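You operate a simulated robot arm through the tools that you are given. There is no shell and no other tool. Be economical: measure what you need, move in short steps, check, and stop when the job is done.

You run a simulated two-armed robot. Do the job below in one go: nothing can be reset, and whatever is moved stays where it is left.

JOB
Take the cap off the short sleeve and lay it down on the black table. Open the small drawer, put the orange clip from the inside of the small drawer on the top of the narrow stand and shut the drawer again. Take the small blue skein and leave it in the pale tray. Take the card tube labelled "5" from the top shelf of the open rack and leave it on the floor of the packing tray. Take the short roll and leave it in the yellow tray. Put the labelled jar that says "alum" from the grey workbench on the pale workbench and the labelled jar marked "weld" on the shelf under the yellow table. Open the right white door. The order is free. Set down upright: orange clip, card tube, labelled jar.

It is judged by the outcome, as a careful person would: the job done as asked, and still so three seconds after it is handed in. It fails if anything else is knocked over, pushed out of place, dropped, spilled or broken. Lids that push on must go on centred and level and be pressed home; caps that screw on are set level and turned clockwise until they are tight.

ROBOT AND FRAMES
Two 7-joint arms with two-finger grippers on one trunk, on a base that drives. Base frame: it is fixed to the floor where the robot stands at the start and does not move with it; the origin is under the middle of the robot, x ahead of it, y to its left, z up. Lengths are in mm, angles in rad, forces in N, time in s.
The left shoulder is at the start at [60, 179, 1125], the right one opposite. With the tool pointing down near the work surface each hand reaches from about 100 to 560 mm from the robot's upright axis, wherever it stands, measured 20 degrees to its own side. Places, roughly: card tube [5250, 1000, 1250]; floor of the packing tray [8200, 300, 800]; labelled jar [-2250, 250, 750]; orange clip (4x3x7 cm) [1500, 900, 700]; pale tray (29x21x9 cm) [-2200, 1800, 700]; pale workbench [-2300, -1100, 800]; right white door [6300, -2000, 400]; shelf under the yellow table [-2300, 3000, 200]; short roll (12x4x4 cm) [5500, 900, 800]; short sleeve (6x6x14 cm) [700, 200, 800]; small blue skein (3x12x3 cm) [2000, 2600, 900]; small drawer [1500, 800, 700]; top of the narrow stand (64x15 cm) [1920, 2840, 860]; yellow tray (25x19x6 cm) [5400, 300, 800]. Payload 1.96 kg a hand.
The TCP of each hand is the grasp point between the finger pads, 20 mm short of the fingertips. In the tool frame z runs along the fingers and y along their closing line. Largest opening 72 mm; the body of the gripper starts 38 mm behind the TCP.
Orientation is that of the tool frame in the base frame, as a unit quaternion [x, y, z, w]. With the fingers straight down and closing along the base's y, the tool's x points along the base's -x, its y along +y and its z along -z.

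CONTROLS
- The arms move only by the tool jog_arm. It takes "left_series", "right_series" or both (then of equal length, played together; a hand with none holds still); each is a list of rows, each a list of 7 numbers: the shift along the tool's x, y, z in mm, then the turn, a rotation vector about the tool's x, y, z in degrees, then the closure, from 0 (fully open) to 1 (shut). In form: [[tx, ty, tz, wx, wy, wz, hand], ...]. A call has 1 to 20 rows; each row shifts and turns the commanded pose from where the row before left it, along the tool's axes as they then stand. A row lasts 0.2 s, in which the tool goes at most 50 mm and 0.15 rad; a call with a longer step from one row to the next is refused whole, and so is a gripper value outside its range. A pose out of reach is approached as far as the arm can. The call stops where the force on the tool passes 40 N (or 10 N more than at its start, if that is more) or the arm is blocked; 0.2 s more then pass. Each finger travels about 153 mm/s and halts on what it meets, pressing with about 38 N; the grip force reading is that of the motor and also rises with nothing between the fingers. The clock runs only during rows and for 0.2 s after the last one: add rows that do not move to give the fingers time. It gives the time, the measured TCP pose, the force on the tool (base axes), the opening and the grip force at its end, in the units of the frame above (readings bear some noise), with the torque about the TCP (base axes, N m) and any sound that the robot's microphone picked up.
- Cameras (640 x 400 px; columns grow to the right, rows downward): "scene" is now at [8.2, 30.4, 1671.3]; the picture's right is [0.40, -0.91, 0.00], its down [-0.73, -0.32, -0.61] and it looks along [0.56, 0.25, -0.79] (base axes); focal length 274 px, centre (320, 200). "left" rides on the left gripper at [71, -19, -82] in its tool frame; the picture's right is [0.26, 0.97, 0.00], its down [-0.67, 0.18, -0.72] and it looks along [-0.69, 0.19, 0.70] (tool axes); focal length 280 px, centre (320, 200). "right" rides on the right gripper at [71, 19, -82] in its tool frame; the picture's right is [-0.26, 0.97, 0.00], its down [-0.67, -0.18, -0.72] and it looks along [-0.69, -0.19, 0.70] (tool axes); focal length 280 px, centre (320, 200). There is no depth. A picture from a camera that has moved, and an enlarged one, comes with that camera's place and axes in the base frame and with its lens.
- capture(camera): a new picture of that camera. No time passes.
- raise_lower(by): slides the trunk up (or, below 0, down) by that many mm; the arms and the scene camera ride with it, the base frame stays. It gives what a move gives, with no picture.
- drive_base(legs): drives the robot by 1 to 6 legs, each [ahead, left, turn to the left] in mm, mm and rad, along the robot's own axes; the way and the turn of a leg run together, so that a leg with both is an arc; at most 1500 mm and 3.142 rad a leg. The arms and the cameras ride along, it lands a little off, and it stops where it bumps. It gives what a move gives.
- head_to(pan, tilt): turns the head with the scene camera to pan (to the left, within 1.501 rad either way) and tilt (down, from -0.506 to 1.204), counted from straight ahead of the robot. It gives what a move gives.
- zoom(camera, box): a new picture of the part [left, top, right, bottom] of that camera's present view, enlarged. No time passes.
- finish_job(): hands the job in; it is judged then, once.

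Work in short steps. Places have to be worked out from the pictures, the camera data and where the tool is seen: move nearer, look again, correct. Check each grasp and each placing, and mend what went wrong. You have 483 turns and 230 pictures in all, those below and enlarged ones among them. Open the grippers and draw the arms clear of the work before you hand the job in, unless the task says otherwise; then end with one line.

The tools are called after "Call:" by a JSON object that holds its "op" and its "data". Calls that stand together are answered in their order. jog_arm: Moves the arms, as the interface text tells. Its arguments: {"type":"object","properties":{"left_series":{"type":"array"},"right_series":{"type":"array"}},"required":[]} The other tools are called the same way: raise_lower (by) slides the trunk up or down; drive_base (legs) drives the base; head_to (pan, tilt) turns the head that bears the scene camera; capture (camera) takes a picture; zoom (camera, box) takes an enlarged picture of a part of a camera's view; finish_job () hands the job in.

At the start:

```text
clock: 0.0
left_eef_pos: [350.8, 316.1, 1149.9]
left_tool_rot: [0.0, 1.0, 0.0, 0.001]
left_contact_force: [0.4, -1.1, 1.2]
left_moment: [-0.03, 0.02, -0.01]
left_opening: 72.0
left_finger_force: 0.1
right_eef_pos: [337.5, -32.8, 1087.6]
right_tool_rot: [0.0, 1.0, 0.0, 0.0]
right_contact_force: [0.8, -0.2, 0.2]
right_moment: [-0.03, 0.0, -0.02]
right_opening: 72.0
right_finger_force: 0.1
trunk travel left (down, up): [-770.0, 220.0]
robot x, y, heading: [1.3, -1.7, -0.001]
head pan, tilt: [0.417, 0.916]
```

scene: 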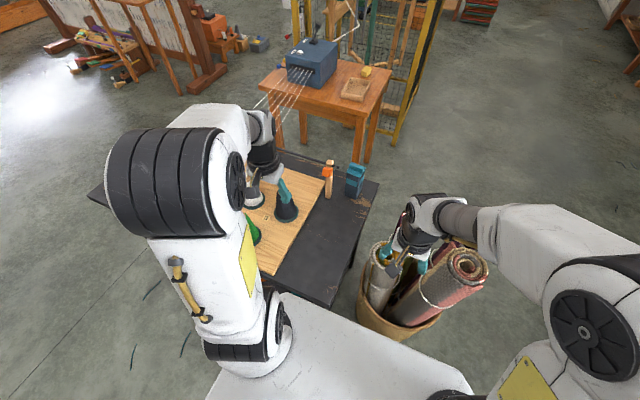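
right: 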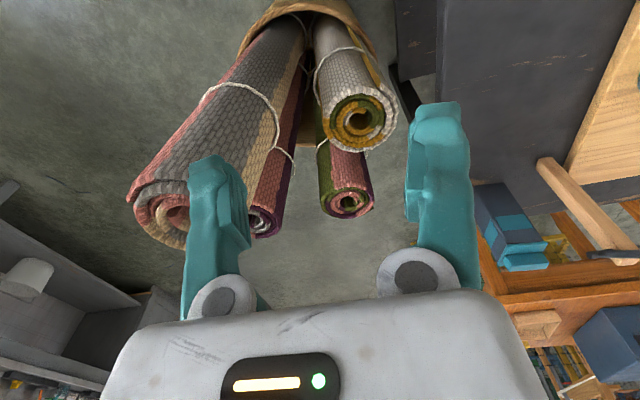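
left: 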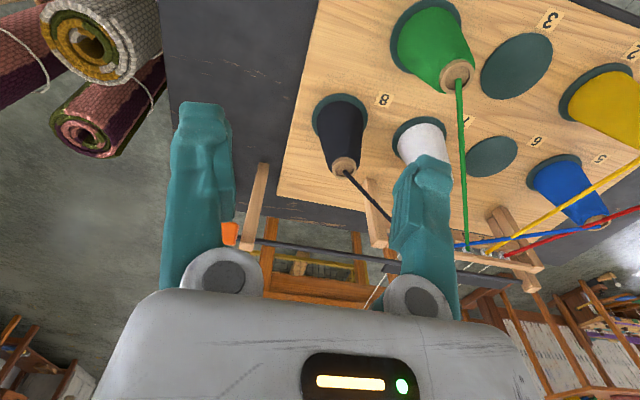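

The black table with the yarn board is right ahead of me, with a wooden table and something blue behind it. I look closer at the far edge of the black table and at the wooden table.

Call:
{"op": "zoom", "data": {"camera": "scene", "box": [230, 130, 400, 236]}}

Call:
{"op": "zoom", "data": {"camera": "scene", "box": [240, 20, 420, 132]}}

```text
3.76 times, centred on (315, 183) of scene
camera zoom: at [8.2, 30.4, 1671.3], right [0.4, -0.91, 0.0], down [-0.73, -0.32, -0.61], along [0.56, 0.25, -0.79], focal length 1032 px, centre (339, 264)
```

zoom: 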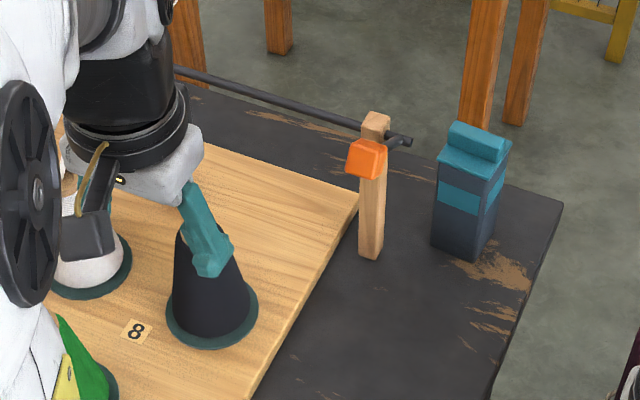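

```text
3.56 times, centred on (330, 76) of scene
camera zoom: at [8.2, 30.4, 1671.3], right [0.4, -0.91, 0.0], down [-0.73, -0.32, -0.61], along [0.56, 0.25, -0.79], focal length 975 px, centre (284, 641)
```

zoom: 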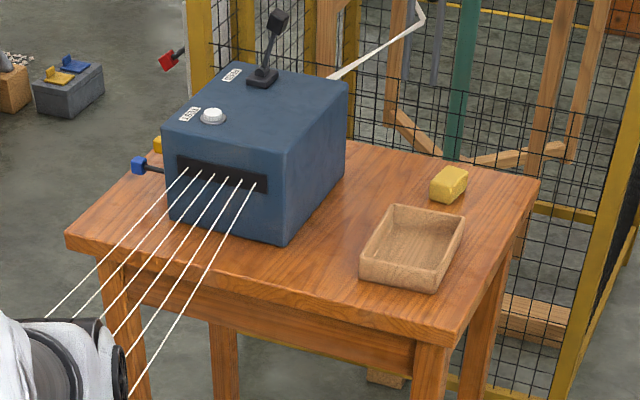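

The sleeve's capped top triangulates to about [756, 208, 907], which is beyond the tool-down reach from here. I look around to see where the base can go.

Call:
{"op": "head_to", "data": {"pan": -0.3, "tilt": 1.1}}

Call:
{"op": "capture", "data": {"camera": "scene"}}

Call:
{"op": "head_to", "data": {"pan": 0.0, "tilt": 0.35}}

Call:
{"op": "capture", "data": {"camera": "scene"}}

Call:
{"op": "head_to", "data": {"pan": 1.2, "tilt": 0.35}}

Call:
{"op": "capture", "data": {"camera": "scene"}}

Call:
{"op": "head_to", "data": {"pan": -1.2, "tilt": 0.35}}

Call:
{"op": "capture", "data": {"camera": "scene"}}

```text
clock: 1.1
left_eef_pos: [350.5, 316.6, 1150.8]
left_tool_rot: [0.0, 1.0, 0.002, 0.0]
left_contact_force: [0.0, -0.6, 0.1]
left_moment: [0.03, 0.0, 0.01]
left_opening: 71.9
left_finger_force: 0.1
right_eef_pos: [338.6, -32.4, 1087.9]
right_tool_rot: [0.0, 1.0, 0.0, 0.001]
right_contact_force: [-0.8, 0.4, -0.2]
right_moment: [-0.02, -0.01, -0.02]
right_opening: 71.8
right_finger_force: 0.1
trunk travel left (down, up): [-770.0, 220.0]
robot x, y, heading: [3.2, 3.0, -0.001]
head pan, tilt: [-0.3, 1.1]
```

```text
224 pictures are left
camera scene: at [0.4, -18.4, 1658.7], right [-0.29, -0.96, 0.0], down [-0.85, 0.26, -0.45], along [0.43, -0.13, -0.89], focal length 274 px, centre (320, 200)
```

scene: 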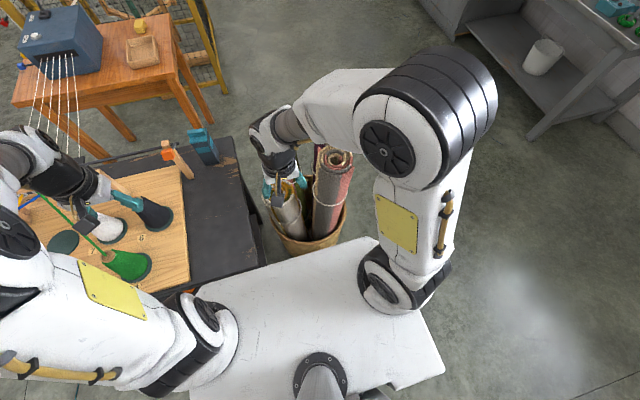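

```text
clock: 2.2
left_eef_pos: [350.8, 315.9, 1150.4]
left_tool_rot: [0.0, 1.0, 0.001, 0.0]
left_contact_force: [-0.6, -0.1, 0.5]
left_moment: [0.02, 0.02, -0.03]
left_opening: 71.9
left_finger_force: 0.1
right_eef_pos: [339.6, -32.7, 1089.2]
right_tool_rot: [0.0, 1.0, 0.0, 0.0]
right_contact_force: [0.4, 0.4, 0.4]
right_moment: [0.0, 0.02, 0.01]
right_opening: 71.9
right_finger_force: 0.0
trunk travel left (down, up): [-770.0, 220.0]
robot x, y, heading: [-2.6, 1.6, 0.002]
head pan, tilt: [0.0, 0.351]
```

```text
223 pictures are left
camera scene: at [33.1, 0.1, 1720.0], right [0.0, -1.0, 0.0], down [-0.34, 0.0, -0.94], along [0.94, 0.0, -0.34], focal length 274 px, centre (320, 200)
```

scene: 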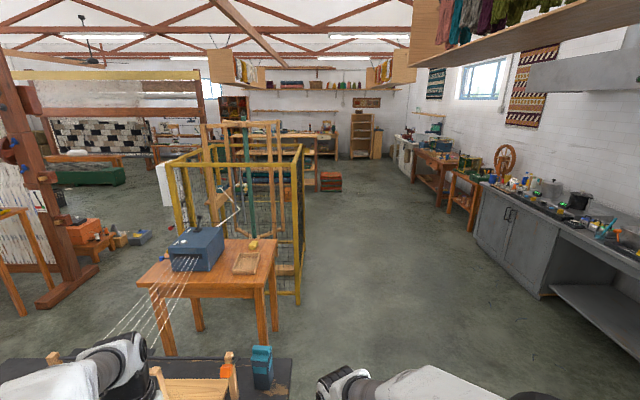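

```text
clock: 3.6
left_eef_pos: [351.0, 315.7, 1149.3]
left_tool_rot: [0.0, 1.0, 0.0, 0.0]
left_contact_force: [0.3, -0.7, 0.5]
left_moment: [0.0, 0.01, 0.0]
left_opening: 72.1
left_finger_force: 0.1
right_eef_pos: [337.3, -33.7, 1087.8]
right_tool_rot: [-0.001, 1.0, 0.0, 0.0]
right_contact_force: [0.4, -0.1, 0.8]
right_moment: [0.02, 0.01, -0.04]
right_opening: 71.8
right_finger_force: 0.1
trunk travel left (down, up): [-770.0, 220.0]
robot x, y, heading: [-0.4, -1.7, 0.0]
head pan, tilt: [1.201, 0.351]
```

```text
222 pictures are left
camera scene: at [-26.2, 86.9, 1720.1], right [0.93, -0.36, 0.0], down [-0.12, -0.32, -0.94], along [0.34, 0.88, -0.34], focal length 274 px, centre (320, 200)
```

scene: 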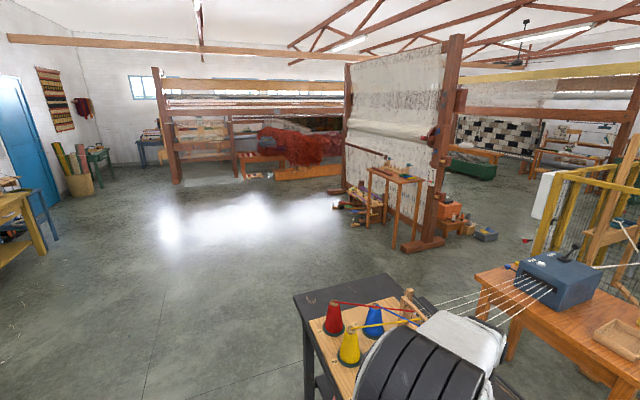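

```text
clock: 5.8
left_eef_pos: [351.9, 317.0, 1150.7]
left_tool_rot: [0.0, 1.0, 0.0, 0.0]
left_contact_force: [0.0, 0.3, 0.3]
left_moment: [0.02, 0.01, 0.0]
left_opening: 71.8
left_finger_force: 0.0
right_eef_pos: [337.2, -33.2, 1087.7]
right_tool_rot: [0.0, 1.0, 0.0, 0.001]
right_contact_force: [0.4, 0.0, 0.1]
right_moment: [0.03, -0.02, -0.01]
right_opening: 71.9
right_finger_force: 0.0
trunk travel left (down, up): [-770.0, 220.0]
robot x, y, heading: [0.2, -2.0, 0.002]
head pan, tilt: [-1.201, 0.351]
```

```text
221 pictures are left
camera scene: at [-26.2, -86.6, 1720.1], right [-0.93, -0.36, 0.0], down [-0.12, 0.32, -0.94], along [0.34, -0.88, -0.34], focal length 274 px, centre (320, 200)
```

scene: 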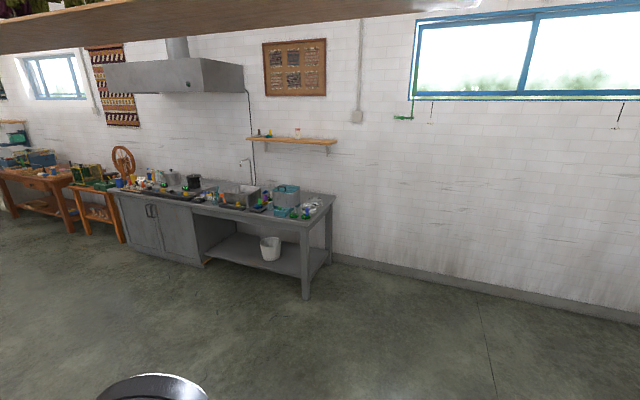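

The robot looks clear to its right. I go back, right past the rug basket, and forward, so that I can approach the sleeve from beyond the table's far right corner.

Call:
{"op": "drive_base", "data": {"legs": [[-150, 0, 0], [0, -780, 0], [1300, 0, 0], [0, 0, 2.548]]}}

Call:
{"op": "head_to", "data": {"pan": 0, "tilt": 0.75}}

Call:
{"op": "capture", "data": {"camera": "scene"}}

```text
clock: 23.1
left_eef_pos: [657.4, -859.3, 1150.7]
left_tool_rot: [0.952, -0.307, 0.0, -0.001]
left_contact_force: [0.0, 0.9, -0.4]
left_moment: [0.0, -0.01, 0.03]
left_opening: 72.0
left_finger_force: 0.0
right_eef_pos: [871.8, -583.2, 1088.4]
right_tool_rot: [0.951, -0.308, 0.0, 0.0]
right_contact_force: [0.2, -0.1, 0.3]
right_moment: [0.01, 0.03, 0.04]
right_opening: 72.0
right_finger_force: 0.1
trunk travel left (down, up): [-770.0, 220.0]
robot x, y, heading: [1126.3, -807.4, 2.518]
head pan, tilt: [-1.201, 0.351]
```

```text
clock: 24.4
left_eef_pos: [655.5, -859.8, 1150.9]
left_tool_rot: [0.952, -0.307, 0.0, 0.001]
left_contact_force: [0.4, 0.4, 0.5]
left_moment: [-0.02, -0.03, 0.02]
left_opening: 72.0
left_finger_force: 0.1
right_eef_pos: [872.4, -584.8, 1087.8]
right_tool_rot: [0.951, -0.308, 0.0, 0.0]
right_contact_force: [0.1, 0.3, 0.1]
right_moment: [-0.02, 0.0, 0.01]
right_opening: 71.7
right_finger_force: 0.0
trunk travel left (down, up): [-770.0, 220.0]
robot x, y, heading: [1129.1, -809.8, 2.516]
head pan, tilt: [0.0, 0.75]
```

```text
220 pictures are left
camera scene: at [1107.4, -794.8, 1684.4], right [0.59, 0.81, 0.0], down [0.55, -0.4, -0.73], along [-0.59, 0.43, -0.68], focal length 274 px, centre (320, 200)
```

scene: 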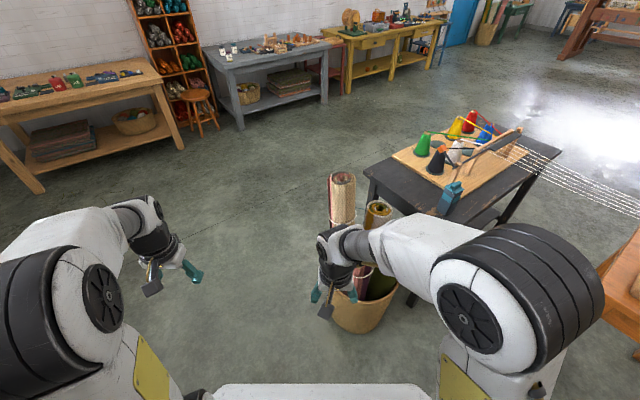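

The basket is near [690, -210] and the sleeve and cap are visible at the table's far corner. I drive to about [1180, 0], facing the sleeve.

Call:
{"op": "drive_base", "data": {"legs": [[433, -687, 0], [0, 0, 0.17]]}}

Call:
{"op": "head_to", "data": {"pan": 0, "tilt": 0.95}}

Call:
{"op": "capture", "data": {"camera": "scene"}}

Call:
{"op": "capture", "data": {"camera": "left"}}

Call:
{"op": "capture", "data": {"camera": "right"}}

```text
clock: 29.4
left_eef_pos: [703.5, -138.6, 1150.8]
left_tool_rot: [0.976, -0.219, 0.0, 0.0]
left_contact_force: [-0.7, -0.1, 0.9]
left_moment: [-0.02, 0.0, 0.0]
left_opening: 72.1
left_finger_force: 0.0
right_eef_pos: [864.9, 170.8, 1088.2]
right_tool_rot: [0.976, -0.22, 0.001, 0.0]
right_contact_force: [-0.3, -0.8, 0.2]
right_moment: [0.0, 0.0, 0.01]
right_opening: 72.0
right_finger_force: 0.1
trunk travel left (down, up): [-770.0, 220.0]
robot x, y, heading: [1156.2, 0.2, 2.702]
head pan, tilt: [0.0, 0.75]
```

```text
clock: 30.2
left_eef_pos: [704.2, -140.1, 1151.0]
left_tool_rot: [0.976, -0.22, 0.0, 0.0]
left_contact_force: [0.3, -0.9, 1.8]
left_moment: [0.01, 0.01, 0.0]
left_opening: 72.2
left_finger_force: 0.1
right_eef_pos: [865.3, 170.4, 1087.9]
right_tool_rot: [0.976, -0.22, 0.0, 0.0]
right_contact_force: [-0.3, -0.7, -1.1]
right_moment: [-0.02, 0.0, 0.0]
right_opening: 72.0
right_finger_force: 0.0
trunk travel left (down, up): [-770.0, 220.0]
robot x, y, heading: [1154.8, -3.7, 2.699]
head pan, tilt: [0.0, 0.949]
```

```text
219 pictures are left
camera scene: at [1144.8, 0.9, 1668.9], right [0.43, 0.9, 0.0], down [0.73, -0.35, -0.58], along [-0.53, 0.25, -0.81], focal length 274 px, centre (320, 200)
```

scene: 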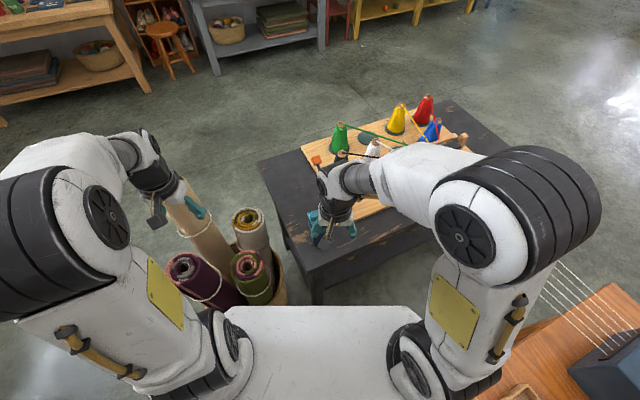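

```text
218 pictures are left
camera left: at [775.2, -151.8, 1230.6], right [-0.18, -0.98, 0.0], down [-0.69, 0.12, 0.72], along [-0.7, 0.13, -0.7], focal length 280 px, centre (320, 200)
```

left: 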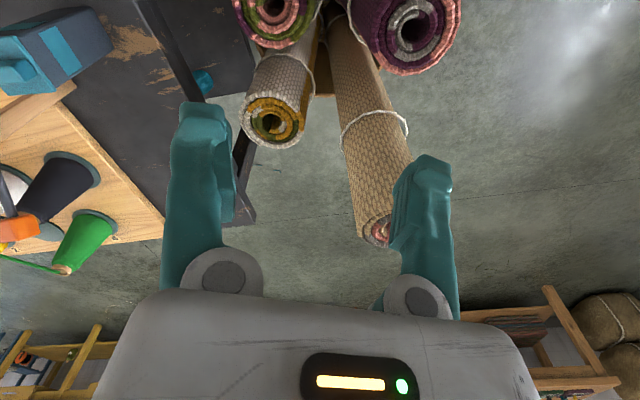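

```text
217 pictures are left
camera right: at [921.2, 122.5, 1168.6], right [-0.65, -0.76, 0.0], down [-0.53, 0.45, 0.72], along [-0.54, 0.47, -0.7], focal length 280 px, centre (320, 200)
```

right: 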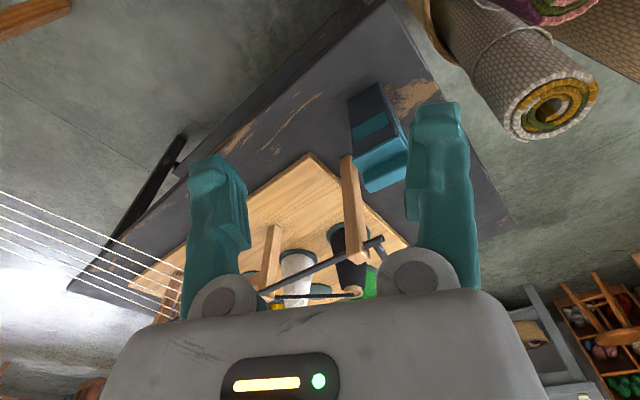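

Both hand cameras see the sleeve. I enlarge it in the right one to get its cap shape and heading.

Call:
{"op": "zoom", "data": {"camera": "right", "box": [310, 60, 450, 210]}}

Call:
{"op": "zoom", "data": {"camera": "left", "box": [0, 0, 160, 110]}}

```text
2.67 times, centred on (380, 135) of right
camera zoom: at [921.2, 122.5, 1168.6], right [-0.65, -0.76, 0.0], down [-0.53, 0.45, 0.72], along [-0.54, 0.47, -0.7], focal length 748 px, centre (160, 373)
```

zoom: 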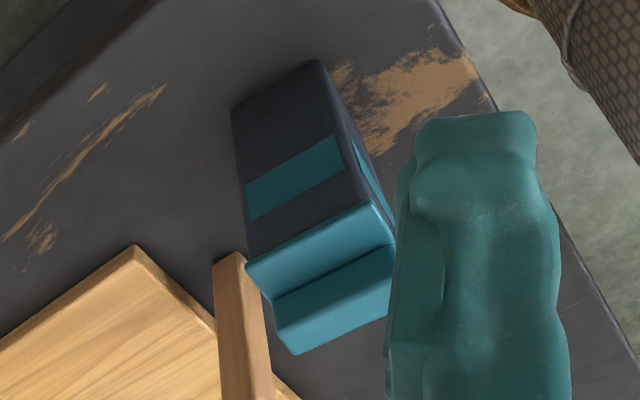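

```text
3.64 times, centred on (80, 55) of left
camera zoom: at [775.2, -151.8, 1230.6], right [-0.18, -0.98, 0.0], down [-0.69, 0.12, 0.72], along [-0.7, 0.13, -0.7], focal length 1020 px, centre (1193, 727)
```

zoom: 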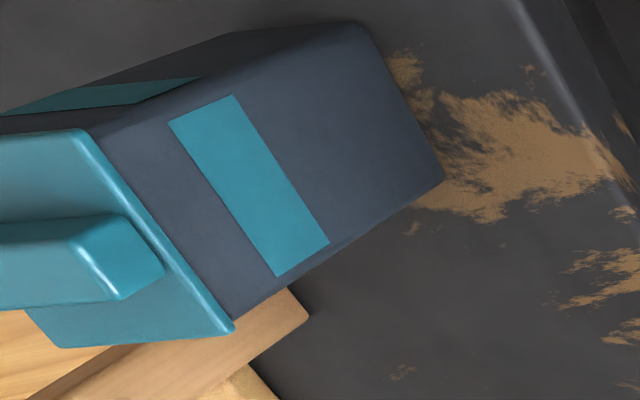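

The cap is a square teal plate with a ridge that runs along base y. I turn the right hand so that its fingers close along x, then move above the ridge.

Call:
{"op": "jog_arm", "data": {"right_series": [[0, 0, 0, 0, 0, 8.08, 0], [0, 0, 0, 0, 0, 8.08, 0], [0, 0, 0, 0, 0, 8.08, 0], [0, 0, 0, 0, 0, 8.08, 0], [0, 0, 0, 0, 0, 8.08, 0], [0, 0, 0, 0, 0, 8.08, 0], [0, 0, 0, 0, 0, 8.08, 0], [0, 0, 0, 0, 0, 8.08, 0], [-9, 27, 10, 0, 0, 0, 0], [-9, 27, 10, 0, 0, 0, 0], [-9, 27, 10, 0, 0, 0, 0], [-9, 27, 10, 0, 0, 0, 0]]}}

Call:
{"op": "capture", "data": {"camera": "right"}}

Call:
{"op": "capture", "data": {"camera": "scene"}}

```text
clock: 32.8
left_eef_pos: [701.3, -138.3, 1150.9]
left_tool_rot: [0.976, -0.219, 0.002, 0.0]
left_contact_force: [-0.5, 0.5, 0.3]
left_moment: [0.0, 0.01, 0.0]
left_opening: 72.0
left_finger_force: 0.1
right_eef_pos: [754.8, 206.8, 1046.6]
right_tool_rot: [-0.707, 0.707, 0.0, 0.001]
right_contact_force: [0.4, -0.5, -0.6]
right_moment: [-0.01, -0.03, -0.02]
right_opening: 72.1
right_finger_force: 0.0
trunk travel left (down, up): [-770.0, 220.0]
robot x, y, heading: [1154.3, -2.3, 2.694]
head pan, tilt: [0.0, 0.949]
```

```text
214 pictures are left
camera right: at [736.3, 136.2, 1127.5], right [-0.96, 0.26, 0.0], down [0.18, 0.67, 0.72], along [0.19, 0.69, -0.7], focal length 280 px, centre (320, 200)
```

right: 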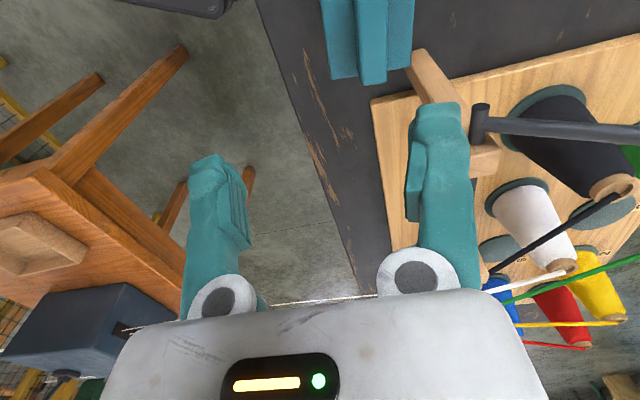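

```text
213 pictures are left
camera scene: at [1142.6, 1.5, 1668.9], right [0.43, 0.9, 0.0], down [0.74, -0.35, -0.58], along [-0.52, 0.25, -0.81], focal length 274 px, centre (320, 200)
```

scene: 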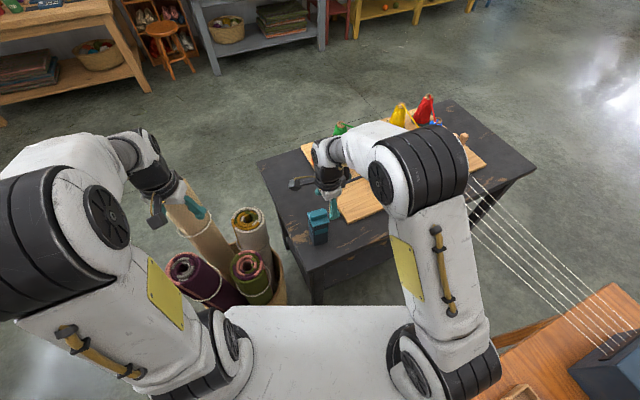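

Intersecting the newer views puts the ridge top at about [721, 196, 948], nearer and higher than my first estimate. I shift the hand over it and look again.

Call:
{"op": "jog_arm", "data": {"right_series": [[5, 17, 0, 0, 0, 0, 0], [5, 17, 0, 0, 0, 0, 0], [0, 0, 20, 0, 0, 0, 0]]}}

Call:
{"op": "capture", "data": {"camera": "right"}}

Call:
{"op": "zoom", "data": {"camera": "scene", "box": [260, 140, 380, 260]}}

```text
clock: 33.6
left_eef_pos: [703.8, -139.2, 1150.4]
left_tool_rot: [0.975, -0.22, 0.0, 0.0]
left_contact_force: [0.4, -0.5, -0.1]
left_moment: [0.0, -0.01, 0.01]
left_opening: 71.9
left_finger_force: 0.1
right_eef_pos: [723.3, 195.1, 1028.2]
right_tool_rot: [-0.707, 0.707, 0.0, 0.0]
right_contact_force: [0.8, 0.0, 0.2]
right_moment: [0.01, 0.03, 0.03]
right_opening: 72.2
right_finger_force: 0.0
trunk travel left (down, up): [-770.0, 220.0]
robot x, y, heading: [1158.3, -2.9, 2.695]
head pan, tilt: [0.0, 0.949]
```

```text
212 pictures are left
camera right: at [704.5, 123.9, 1107.4], right [-0.96, 0.26, 0.0], down [0.18, 0.67, 0.72], along [0.19, 0.69, -0.7], focal length 280 px, centre (320, 200)
```

right: 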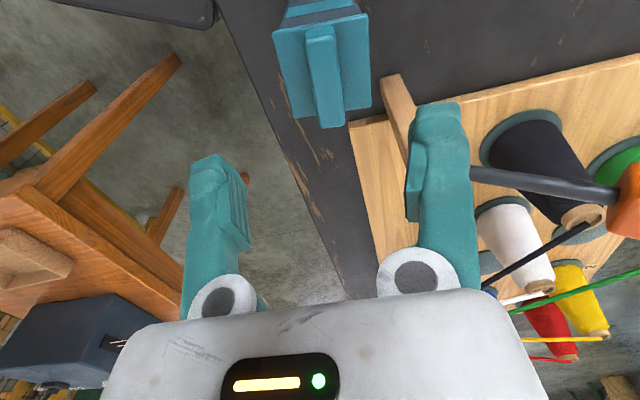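

```text
3.33 times, centred on (320, 200) of scene
camera zoom: at [1145.1, 1.3, 1668.9], right [0.43, 0.9, 0.0], down [0.73, -0.35, -0.58], along [-0.53, 0.25, -0.81], focal length 914 px, centre (320, 200)
```

zoom: 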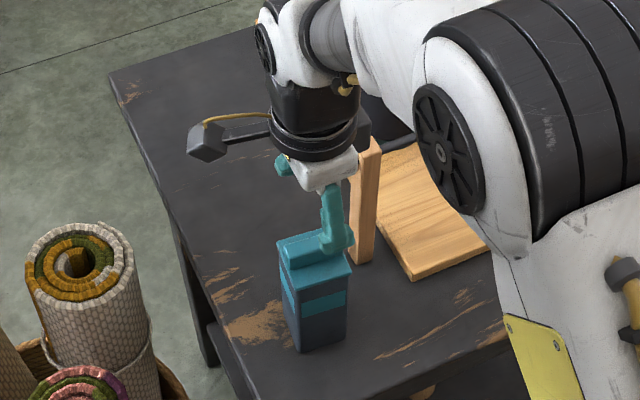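

The ridge is centred under the hand at roughly x 722, y 196, with its top at z 935-950. I descend part of the way and look again.

Call:
{"op": "jog_arm", "data": {"right_series": [[0, 0, 20, 0, 0, 0, 0], [0, 0, 20, 0, 0, 0, 0], [0, 0, 10, 0, 0, 0, 0.3]]}}

Call:
{"op": "capture", "data": {"camera": "right"}}

Call:
{"op": "zoom", "data": {"camera": "scene", "box": [280, 170, 360, 250]}}

```text
clock: 34.4
left_eef_pos: [704.8, -139.7, 1150.5]
left_tool_rot: [0.976, -0.219, 0.0, 0.0]
left_contact_force: [0.0, -0.2, 0.2]
left_moment: [0.03, 0.01, 0.01]
left_opening: 72.0
left_finger_force: 0.0
right_eef_pos: [723.1, 195.2, 980.2]
right_tool_rot: [-0.707, 0.707, 0.0, -0.001]
right_contact_force: [-0.1, -0.5, 0.3]
right_moment: [-0.01, 0.01, 0.01]
right_opening: 50.5
right_finger_force: 0.1
trunk travel left (down, up): [-770.0, 220.0]
robot x, y, heading: [1158.6, -1.7, 2.693]
head pan, tilt: [0.0, 0.949]
```

```text
210 pictures are left
camera right: at [702.8, 124.4, 1059.7], right [-0.96, 0.26, 0.0], down [0.18, 0.67, 0.72], along [0.19, 0.69, -0.7], focal length 280 px, centre (320, 200)
```

right: 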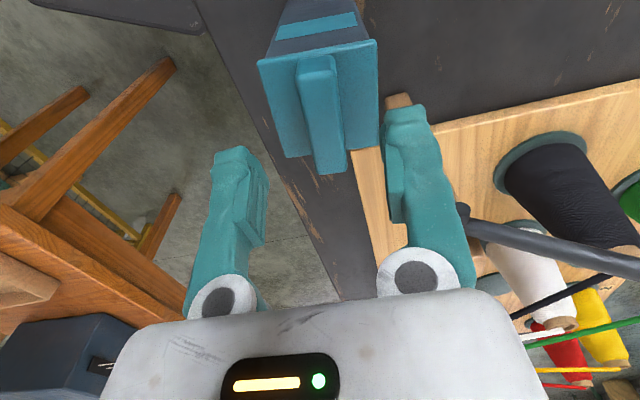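

```text
5.00 times, centred on (320, 210) of scene
camera zoom: at [1144.7, 1.2, 1668.9], right [0.43, 0.9, 0.0], down [0.73, -0.35, -0.58], along [-0.53, 0.25, -0.81], focal length 1371 px, centre (320, 150)
```

zoom: 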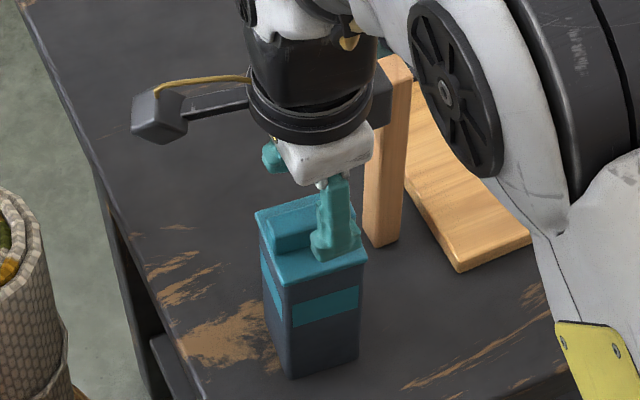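

The ridge is turned about 6° clockwise, and its centre is near [719, 190] with its top near z 948. I correct for that and lower the fingers around the ridge.

Call:
{"op": "jog_arm", "data": {"right_series": [[5, 4, 0, 0, 0, 6, 0.1], [0, 0, 10, 0, 0, 0, 0.1], [0, 0, 8, 0, 0, 0, 0.1], [0, 0, 6, 0, 0, 0, 0.1]]}}

Call:
{"op": "capture", "data": {"camera": "right"}}

Call:
{"op": "zoom", "data": {"camera": "scene", "box": [280, 170, 360, 250]}}

```text
clock: 35.4
left_eef_pos: [703.9, -139.5, 1150.8]
left_tool_rot: [0.975, -0.22, 0.0, -0.001]
left_contact_force: [-0.7, 0.1, 0.1]
left_moment: [-0.01, -0.04, -0.02]
left_opening: 71.8
left_finger_force: 0.0
right_eef_pos: [718.2, 191.4, 954.3]
right_tool_rot: [-0.669, 0.743, 0.0, 0.0]
right_contact_force: [0.3, 0.0, 0.2]
right_moment: [-0.01, 0.0, 0.0]
right_opening: 65.0
right_finger_force: 0.0
trunk travel left (down, up): [-770.0, 220.0]
robot x, y, heading: [1156.4, -1.1, 2.703]
head pan, tilt: [0.0, 0.949]
```

```text
208 pictures are left
camera right: at [690.9, 122.7, 1034.6], right [-0.93, 0.36, 0.0], down [0.25, 0.65, 0.72], along [0.26, 0.67, -0.7], focal length 280 px, centre (320, 200)
```

right: 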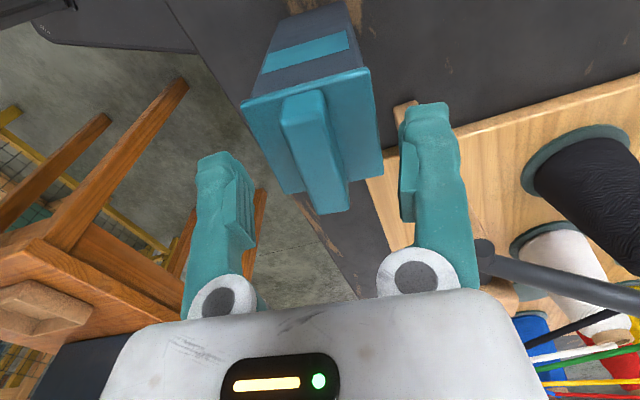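

```text
5.00 times, centred on (320, 210) of scene
camera zoom: at [1144.5, 1.0, 1668.9], right [0.43, 0.9, 0.0], down [0.73, -0.35, -0.58], along [-0.53, 0.25, -0.81], focal length 1371 px, centre (320, 150)
```

zoom: 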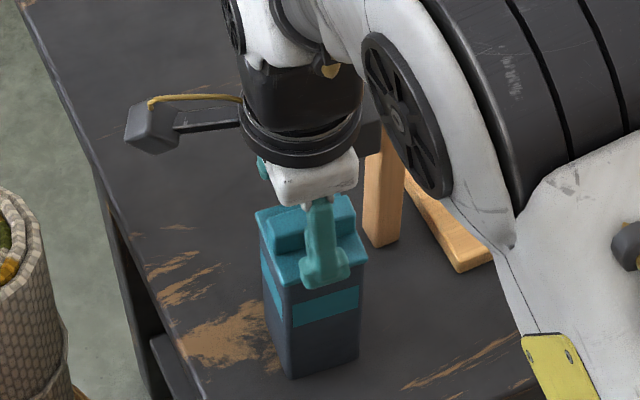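

Current fit: ridge centre [715, 186], top 950, plate top about 926. I shift slightly, close on the ridge and check.

Call:
{"op": "jog_arm", "data": {"right_series": [[5, 4, 3, 0, 0, 2, 0.1], [0, 0, 0, 0, 0, 0, 0.5], [0, 0, 0, 0, 0, 0, 1], [0, 0, 0, 0, 0, 0, 1], [0, 0, 0, 0, 0, 0, 1]]}}

Call:
{"op": "capture", "data": {"camera": "right"}}

```text
clock: 36.6
left_eef_pos: [704.4, -138.4, 1151.7]
left_tool_rot: [0.976, -0.22, 0.0, 0.0]
left_contact_force: [-0.8, 0.6, -0.1]
left_moment: [0.0, 0.02, 0.03]
left_opening: 72.3
left_finger_force: 0.1
right_eef_pos: [713.8, 186.2, 952.6]
right_tool_rot: [-0.656, 0.754, 0.0, 0.0]
right_contact_force: [1.1, -0.1, -1.3]
right_moment: [-0.02, 0.01, -0.01]
right_opening: 15.5
right_finger_force: 37.6
trunk travel left (down, up): [-770.0, 220.0]
robot x, y, heading: [1154.1, -4.6, 2.698]
head pan, tilt: [0.0, 0.949]
```

```text
206 pictures are left
camera right: at [684.2, 118.8, 1031.4], right [-0.92, 0.39, 0.0], down [0.28, 0.64, 0.72], along [0.28, 0.66, -0.7], focal length 280 px, centre (320, 200)
```

right: 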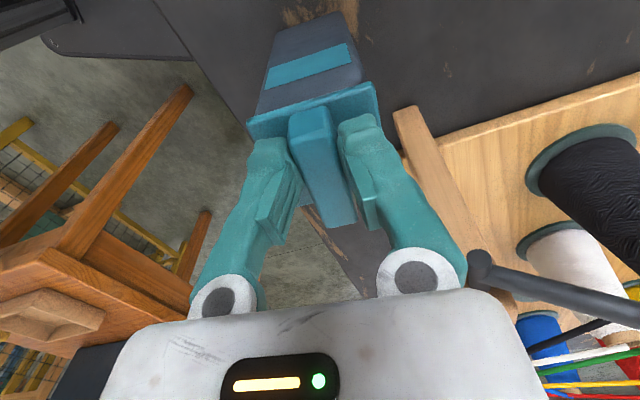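

The ridge is held (opening 15.5 mm, grip 37.6 N). I pull up a few millimetres and watch the force.

Call:
{"op": "jog_arm", "data": {"right_series": [[0, 0, -2, 0, 0, 0, 1], [0, 0, -2, 0, 0, 0, 1], [0, 0, -2, 0, 0, 0, 1]]}}

Call:
{"op": "zoom", "data": {"camera": "scene", "box": [280, 170, 360, 250]}}

```text
clock: 37.4
left_eef_pos: [703.7, -139.2, 1150.4]
left_tool_rot: [0.976, -0.22, -0.001, -0.001]
left_contact_force: [-0.4, -0.3, -0.6]
left_moment: [-0.01, 0.0, 0.02]
left_opening: 72.2
left_finger_force: 0.1
right_eef_pos: [714.6, 187.0, 957.3]
right_tool_rot: [-0.655, 0.756, 0.0, 0.0]
right_contact_force: [0.1, 0.0, -1.0]
right_moment: [-0.05, 0.03, -0.02]
right_opening: 15.4
right_finger_force: 37.9
trunk travel left (down, up): [-770.0, 220.0]
robot x, y, heading: [1152.6, -6.3, 2.697]
head pan, tilt: [0.0, 0.949]
```

```text
5.00 times, centred on (320, 210) of scene
camera zoom: at [1144.6, 1.2, 1668.9], right [0.43, 0.9, 0.0], down [0.73, -0.35, -0.58], along [-0.53, 0.25, -0.81], focal length 1371 px, centre (320, 150)
```

zoom: 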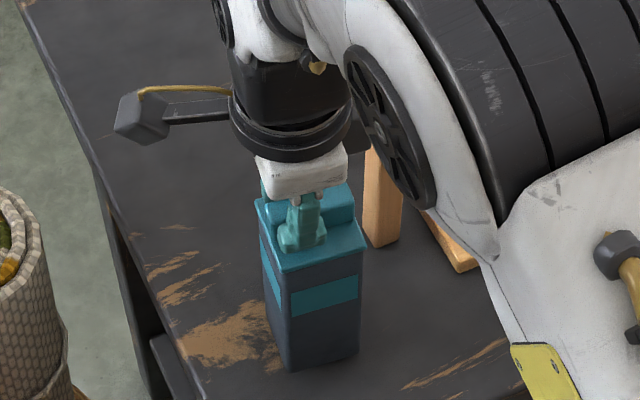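

The force shows only about 1 N of weight and the body seems to come up with the cap, so the left hand must hold the sleeve. I lower it back and bring the left hand round, tilted to 35° below horizontal and facing the sleeve from the +x side.

Call:
{"op": "jog_arm", "data": {"right_series": [[0, 0, 3, 0, 0, 0, 1], [0, 0, 2, 0, 0, 0, 1], [0, 0, 0.7, 0, 0, 0, 1]]}}

Call:
{"op": "jog_arm", "data": {"left_series": [[0, -45, 5, 0, 0, 0, 0], [-1, -45, 15, 0, 0, 0, 0], [-2, -45, 20, 0, 0, 0, 0], [-2, -45, 20, 0, 0, 0, 0], [-2, -45, 20, 0, 0, 0, 0], [-2, -45, 20, 0, 0, 0, 0], [0, 0, 0, 0, 0, -8.4, 0], [0, 0, 0, 0, 0, -8.4, 0]]}}

Call:
{"op": "capture", "data": {"camera": "scene"}}

```text
clock: 38.2
left_eef_pos: [703.2, -138.6, 1151.4]
left_tool_rot: [0.976, -0.22, 0.0, 0.0]
left_contact_force: [0.0, -0.2, 0.8]
left_moment: [0.03, 0.02, 0.0]
left_opening: 72.0
left_finger_force: 0.0
right_eef_pos: [713.5, 185.9, 953.5]
right_tool_rot: [-0.656, 0.755, 0.001, 0.0]
right_contact_force: [-0.7, -0.3, -1.6]
right_moment: [-0.01, -0.02, -0.05]
right_opening: 15.6
right_finger_force: 38.0
trunk travel left (down, up): [-770.0, 220.0]
robot x, y, heading: [1156.3, -5.5, 2.699]
head pan, tilt: [0.0, 0.949]
```

```text
clock: 40.0
left_eef_pos: [812.6, 107.5, 1049.9]
left_tool_rot: [0.997, -0.074, 0.001, 0.001]
left_contact_force: [-0.2, 0.3, 0.4]
left_moment: [0.04, 0.01, -0.01]
left_opening: 72.1
left_finger_force: 0.0
right_eef_pos: [715.1, 191.0, 951.7]
right_tool_rot: [-0.653, 0.758, 0.001, 0.002]
right_contact_force: [-0.1, -0.2, -1.4]
right_moment: [0.01, -0.03, -0.02]
right_opening: 15.9
right_finger_force: 37.8
trunk travel left (down, up): [-770.0, 220.0]
robot x, y, heading: [1157.8, -6.4, 2.698]
head pan, tilt: [0.0, 0.949]
```

```text
204 pictures are left
camera scene: at [1144.7, 1.4, 1668.9], right [0.43, 0.9, 0.0], down [0.73, -0.35, -0.58], along [-0.53, 0.25, -0.81], focal length 274 px, centre (320, 200)
```

scene: 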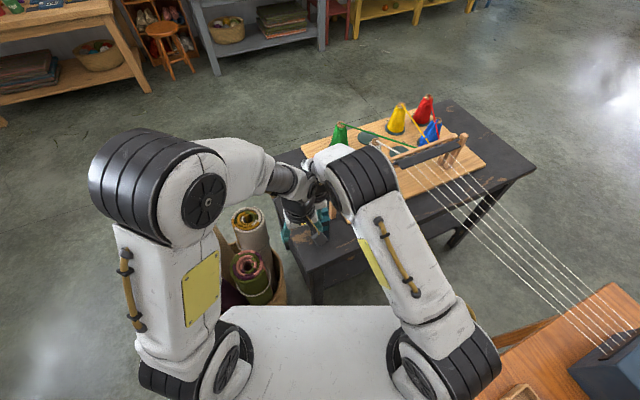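

The right hand was nudged about 5 mm, so the left wrist is too close to it. I draw the left hand back and then tilt, which also moves its wrist away from the right arm.

Call:
{"op": "jog_arm", "data": {"left_series": [[40, 0, 0, 0, 0, 0, 0], [20, 0, 0, 0, -7.86, 0, 0], [0, 0, 0, 0, -7.86, 0, 0], [0, 0, 0, 0, -7.86, 0, 0], [0, 0, 0, 0, -7.86, 0, 0], [0, 0, 0, 0, -7.86, 0, 0], [0, 0, 0, 0, -7.86, 0, 0], [0, 0, 0, 0, -7.86, 0, 0]]}}

Call:
{"op": "capture", "data": {"camera": "scene"}}

Call:
{"op": "capture", "data": {"camera": "left"}}

```text
clock: 41.8
left_eef_pos: [866.4, 111.1, 1050.1]
left_tool_rot: [0.883, -0.064, -0.463, -0.037]
left_contact_force: [0.1, -0.1, -0.2]
left_moment: [0.0, 0.0, -0.01]
left_opening: 71.9
left_finger_force: 0.1
left hand out of reach, approached as far as the arm can: row 5, 6
right_eef_pos: [714.5, 187.5, 953.2]
right_tool_rot: [-0.656, 0.755, 0.0, 0.0]
right_contact_force: [0.1, -0.2, -0.3]
right_moment: [0.01, 0.01, 0.0]
right_opening: 15.6
right_finger_force: 37.9
trunk travel left (down, up): [-770.0, 220.0]
robot x, y, heading: [1153.9, -4.7, 2.699]
head pan, tilt: [0.0, 0.949]
heard: snap
```

```text
203 pictures are left
camera scene: at [1145.1, 1.9, 1668.9], right [0.43, 0.9, 0.0], down [0.73, -0.35, -0.58], along [-0.53, 0.25, -0.81], focal length 274 px, centre (320, 200)
```

scene: 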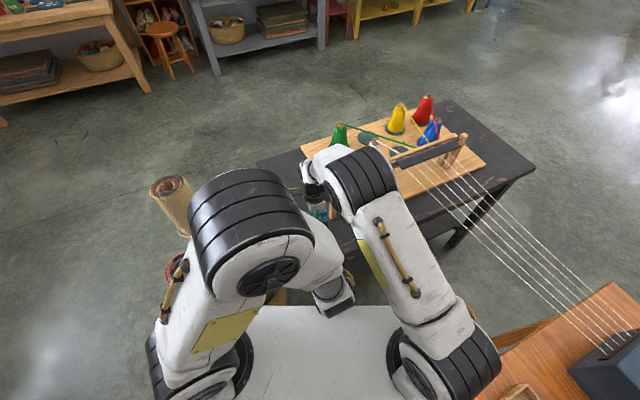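

```text
202 pictures are left
camera left: at [975.7, 116.0, 1037.7], right [0.01, -0.97, -0.22], down [0.17, -0.22, 0.96], along [-0.98, -0.04, 0.17], focal length 280 px, centre (320, 200)
```

left: 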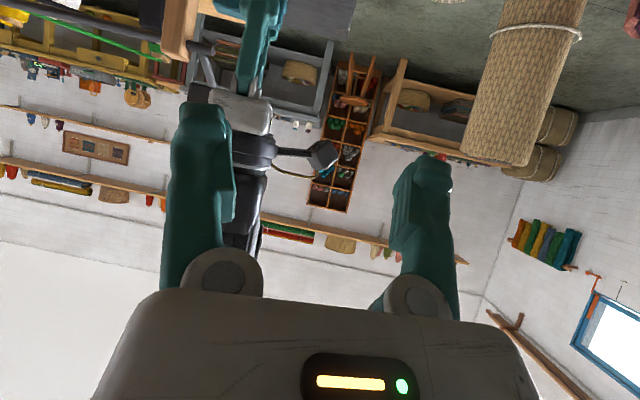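

I heard a snap. I look at the cap and sleeve.

Call:
{"op": "zoom", "data": {"camera": "scene", "box": [290, 170, 370, 250]}}

Call:
{"op": "capture", "data": {"camera": "right"}}

```text
5.00 times, centred on (330, 210) of scene
camera zoom: at [1145.1, 1.9, 1668.9], right [0.43, 0.9, 0.0], down [0.73, -0.35, -0.58], along [-0.53, 0.25, -0.81], focal length 1371 px, centre (270, 150)
```

zoom: 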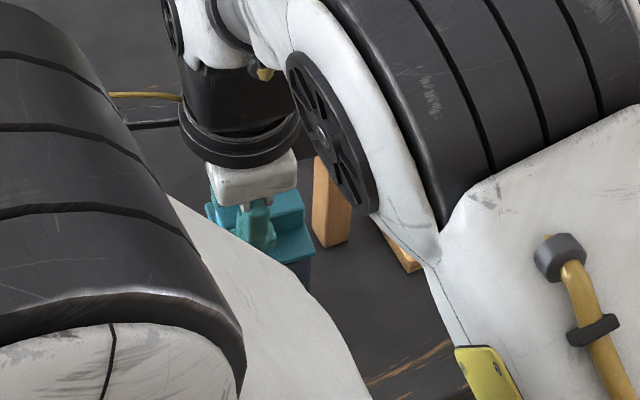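

```text
200 pictures are left
camera right: at [685.8, 119.4, 1033.0], right [-0.92, 0.39, 0.0], down [0.28, 0.64, 0.72], along [0.28, 0.66, -0.7], focal length 280 px, centre (320, 200)
```

right: 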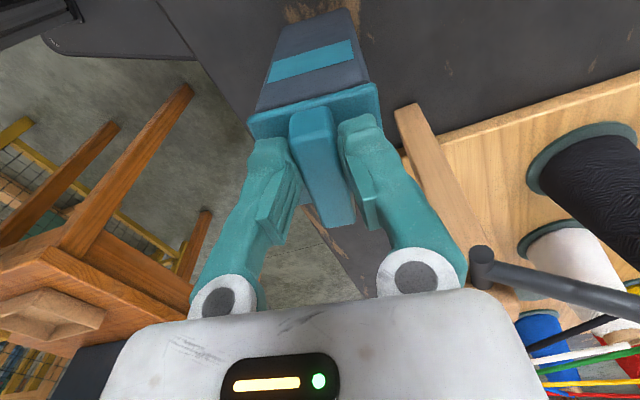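

The sleeve stands upright with the cap still resting on it. I pull up gently to test whether the cap is loose.

Call:
{"op": "jog_arm", "data": {"right_series": [[0, 0, -3, 0, 0, 0, 1], [0, 0, -3, 0, 0, 0, 1], [0, 0, -4, 0, 0, 0, 1]]}}

Call:
{"op": "capture", "data": {"camera": "right"}}

```text
clock: 42.6
left_eef_pos: [867.6, 111.0, 1049.8]
left_tool_rot: [0.884, -0.064, -0.462, -0.036]
left_contact_force: [0.7, -0.2, 0.1]
left_moment: [-0.02, -0.01, 0.0]
left_opening: 72.2
left_finger_force: 0.0
right_eef_pos: [716.0, 185.7, 961.7]
right_tool_rot: [-0.656, 0.755, 0.0, 0.0]
right_contact_force: [-0.5, -0.4, 0.0]
right_moment: [0.01, 0.04, 0.02]
right_opening: 15.7
right_finger_force: 38.1
trunk travel left (down, up): [-770.0, 220.0]
robot x, y, heading: [1152.5, -4.2, 2.7]
head pan, tilt: [0.0, 0.949]
```

```text
199 pictures are left
camera right: at [686.2, 118.2, 1042.6], right [-0.92, 0.39, 0.0], down [0.28, 0.64, 0.72], along [0.28, 0.66, -0.7], focal length 280 px, centre (320, 200)
```

right: 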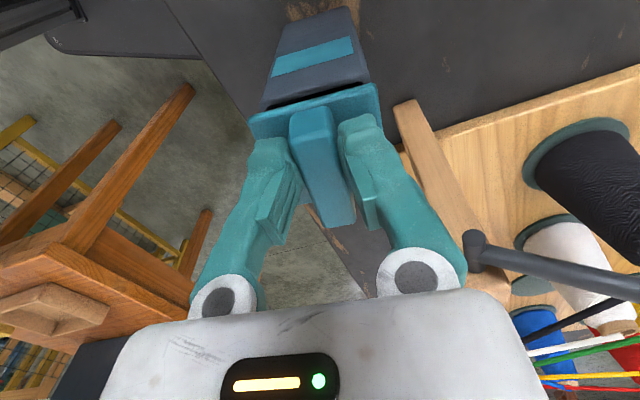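

The cap has come off: a gap shows under it and no weight is left on the tool. I lift it clear.

Call:
{"op": "jog_arm", "data": {"right_series": [[0, 0, -10, 0, 0, 0, 1], [0, 0, -20, 0, 0, 0, 1], [0, 0, -30, 0, 0, 0, 1], [0, 0, -30, 0, 0, 0, 1]]}}

Call:
{"op": "capture", "data": {"camera": "right"}}

```text
clock: 43.6
left_eef_pos: [867.5, 110.8, 1051.5]
left_tool_rot: [0.884, -0.063, -0.462, -0.036]
left_contact_force: [0.7, 0.2, 0.4]
left_moment: [0.01, -0.02, 0.01]
left_opening: 72.1
left_finger_force: 0.0
right_eef_pos: [716.2, 189.1, 1051.4]
right_tool_rot: [-0.656, 0.755, 0.001, 0.0]
right_contact_force: [-1.0, -0.4, -0.2]
right_moment: [-0.04, -0.01, 0.0]
right_opening: 15.5
right_finger_force: 38.2
trunk travel left (down, up): [-770.0, 220.0]
robot x, y, heading: [1154.4, -7.4, 2.699]
head pan, tilt: [0.0, 0.949]
```

```text
198 pictures are left
camera right: at [686.8, 120.6, 1131.5], right [-0.92, 0.39, 0.0], down [0.28, 0.64, 0.72], along [0.28, 0.66, -0.7], focal length 280 px, centre (320, 200)
```

right: 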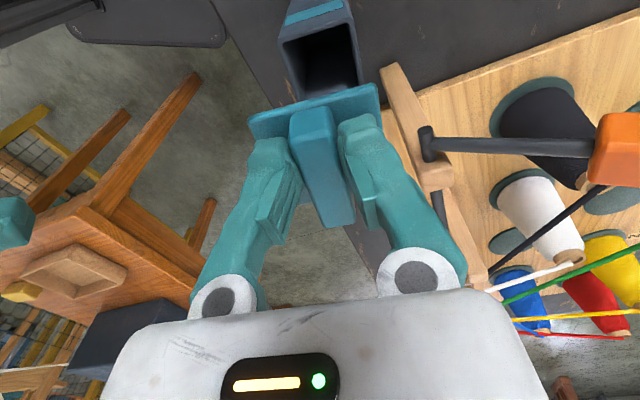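

The sleeve stands open beneath the cap. I untilt the left hand and draw it back to its side, away from the right arm.

Call:
{"op": "jog_arm", "data": {"left_series": [[0, 20, 0, 0, 7.86, 0, 0], [0, 20, 0, 0, 7.86, 0, 0], [0, 20, 0, 0, 7.86, 0, 0], [0, 20, 0, 0, 7.86, 0, 0], [0, 20, 0, 0, 7.86, 0, 0], [0, 20, 0, 0, 7.86, 0, 0], [0, 20, 0, 0, 7.86, 0, 0], [0, 35, -20, 0, 0, 0, 0], [0, 35, -20, 0, 0, 0, 0], [0, 35, -20, 0, 0, 0, 0], [0, 35, -20, 0, 0, 0, 0]]}}

Call:
{"op": "jog_arm", "data": {"right_series": [[0, 0, 0, 0, 0, -8.2, 1], [0, 0, 0, 0, 0, -8.2, 1], [0, 0, 0, 0, 0, -8.2, 1], [0, 0, 0, 0, 0, -8.2, 1], [0, 0, 0, 0, 0, -8.2, 1], [0, 0, 0, 0, 0, -8.2, 1], [0, 0, 0, 0, 0, -8.2, 1], [0, 0, 0, 0, 0, -8.2, 1], [0, 0, 0, 0, 0, -8.2, 1], [0, 0, 0, 0, 0, -8.2, 1], [0, 0, 0, 0, 0, -8.0, 1]]}}

Call:
{"op": "capture", "data": {"camera": "right"}}

Call:
{"op": "capture", "data": {"camera": "scene"}}

```text
clock: 46.0
left_eef_pos: [805.8, -112.1, 1123.2]
left_tool_rot: [0.997, -0.074, 0.0, 0.0]
left_contact_force: [0.4, -0.9, 1.0]
left_moment: [0.01, 0.06, 0.02]
left_opening: 71.9
left_finger_force: 0.0
left hand out of reach, approached as far as the arm can: row 1, 2, 3, 4, 9
right_eef_pos: [716.7, 186.8, 1051.1]
right_tool_rot: [-0.656, 0.755, 0.001, 0.001]
right_contact_force: [-0.2, 0.2, -0.1]
right_moment: [0.05, -0.01, 0.0]
right_opening: 15.6
right_finger_force: 38.3
trunk travel left (down, up): [-770.0, 220.0]
robot x, y, heading: [1158.3, -8.4, 2.695]
head pan, tilt: [0.0, 0.949]
```

```text
clock: 48.4
left_eef_pos: [805.9, -110.4, 1122.9]
left_tool_rot: [0.997, -0.075, 0.001, 0.0]
left_contact_force: [-0.2, 0.3, -0.2]
left_moment: [-0.04, -0.02, 0.01]
left_opening: 71.9
left_finger_force: 0.1
right_eef_pos: [716.1, 187.2, 1051.4]
right_tool_rot: [0.998, -0.069, 0.0, 0.0]
right_contact_force: [1.3, -0.6, -0.4]
right_moment: [0.03, 0.01, 0.0]
right_opening: 15.4
right_finger_force: 37.9
trunk travel left (down, up): [-770.0, 220.0]
robot x, y, heading: [1154.8, -8.1, 2.701]
head pan, tilt: [0.0, 0.949]
```

```text
197 pictures are left
camera right: at [782.2, 158.3, 1131.5], right [-0.39, -0.92, 0.0], down [-0.64, 0.27, 0.72], along [-0.66, 0.28, -0.7], focal length 280 px, centre (320, 200)
```

right: 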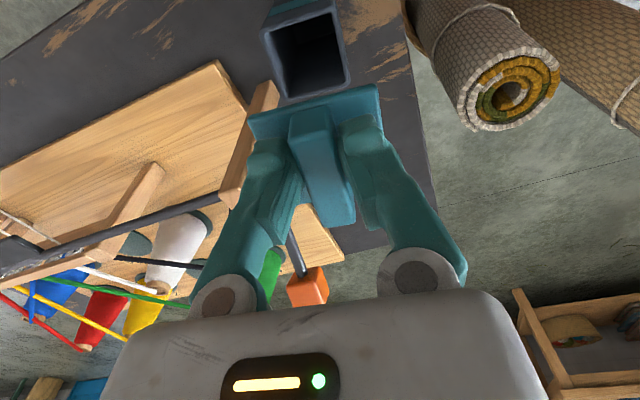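

```text
196 pictures are left
camera scene: at [1144.7, 1.3, 1668.9], right [0.43, 0.9, 0.0], down [0.73, -0.35, -0.58], along [-0.53, 0.25, -0.81], focal length 274 px, centre (320, 200)
```

scene: 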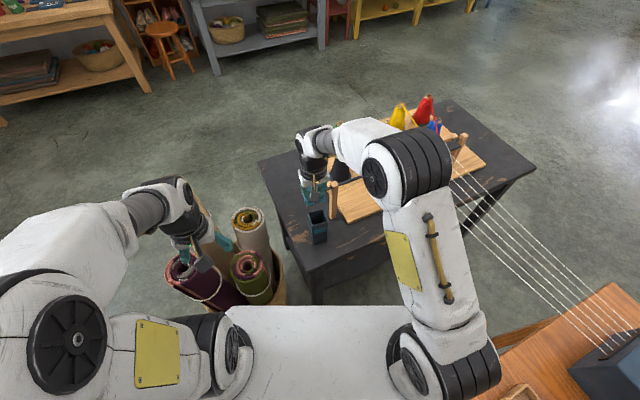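

I carry the cap over the free far strip of the table, at about [757, 278], and look down before lowering.

Call:
{"op": "jog_arm", "data": {"right_series": [[9.4, -32, 0, 0, 0, 0, 1], [9.4, -32, 0, 0, 0, 0, 1], [9.4, -32, 0, 0, 0, 0, 1], [0, 0, 40, 0, 0, 0, 1], [0, 0, 40, 0, 0, 0, 1]]}}

Call:
{"op": "capture", "data": {"camera": "right"}}

Call:
{"op": "zoom", "data": {"camera": "scene", "box": [270, 130, 430, 260]}}

```text
clock: 49.6
left_eef_pos: [805.1, -109.1, 1123.5]
left_tool_rot: [0.997, -0.074, 0.0, 0.0]
left_contact_force: [1.0, 0.0, 0.0]
left_moment: [-0.02, -0.01, -0.01]
left_opening: 72.1
left_finger_force: 0.2
right_eef_pos: [758.0, 278.5, 971.3]
right_tool_rot: [0.998, -0.07, 0.001, 0.0]
right_contact_force: [0.4, 0.2, -0.4]
right_moment: [0.02, 0.0, 0.0]
right_opening: 15.5
right_finger_force: 38.1
trunk travel left (down, up): [-770.0, 220.0]
robot x, y, heading: [1155.7, -0.9, 2.7]
head pan, tilt: [0.0, 0.949]
```

```text
195 pictures are left
camera right: at [826.0, 248.5, 1051.5], right [-0.39, -0.92, 0.0], down [-0.64, 0.28, 0.71], along [-0.66, 0.28, -0.7], focal length 280 px, centre (320, 200)
```

right: 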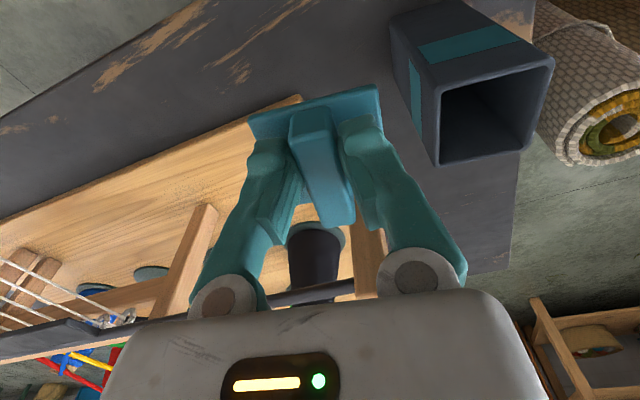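

```text
3.08 times, centred on (350, 195) of scene
camera zoom: at [1144.0, 1.4, 1668.9], right [0.43, 0.9, 0.0], down [0.73, -0.35, -0.58], along [-0.53, 0.25, -0.81], focal length 844 px, centre (228, 215)
```

zoom: 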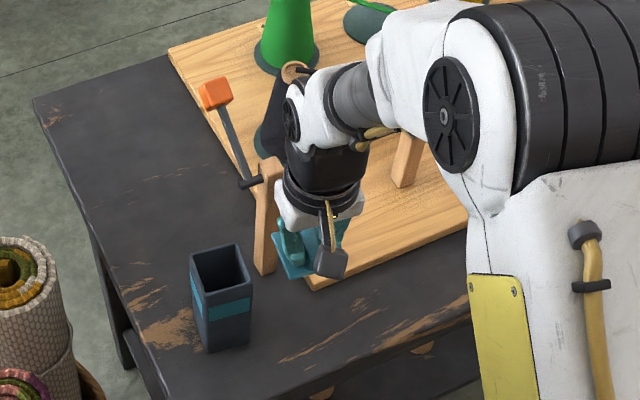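

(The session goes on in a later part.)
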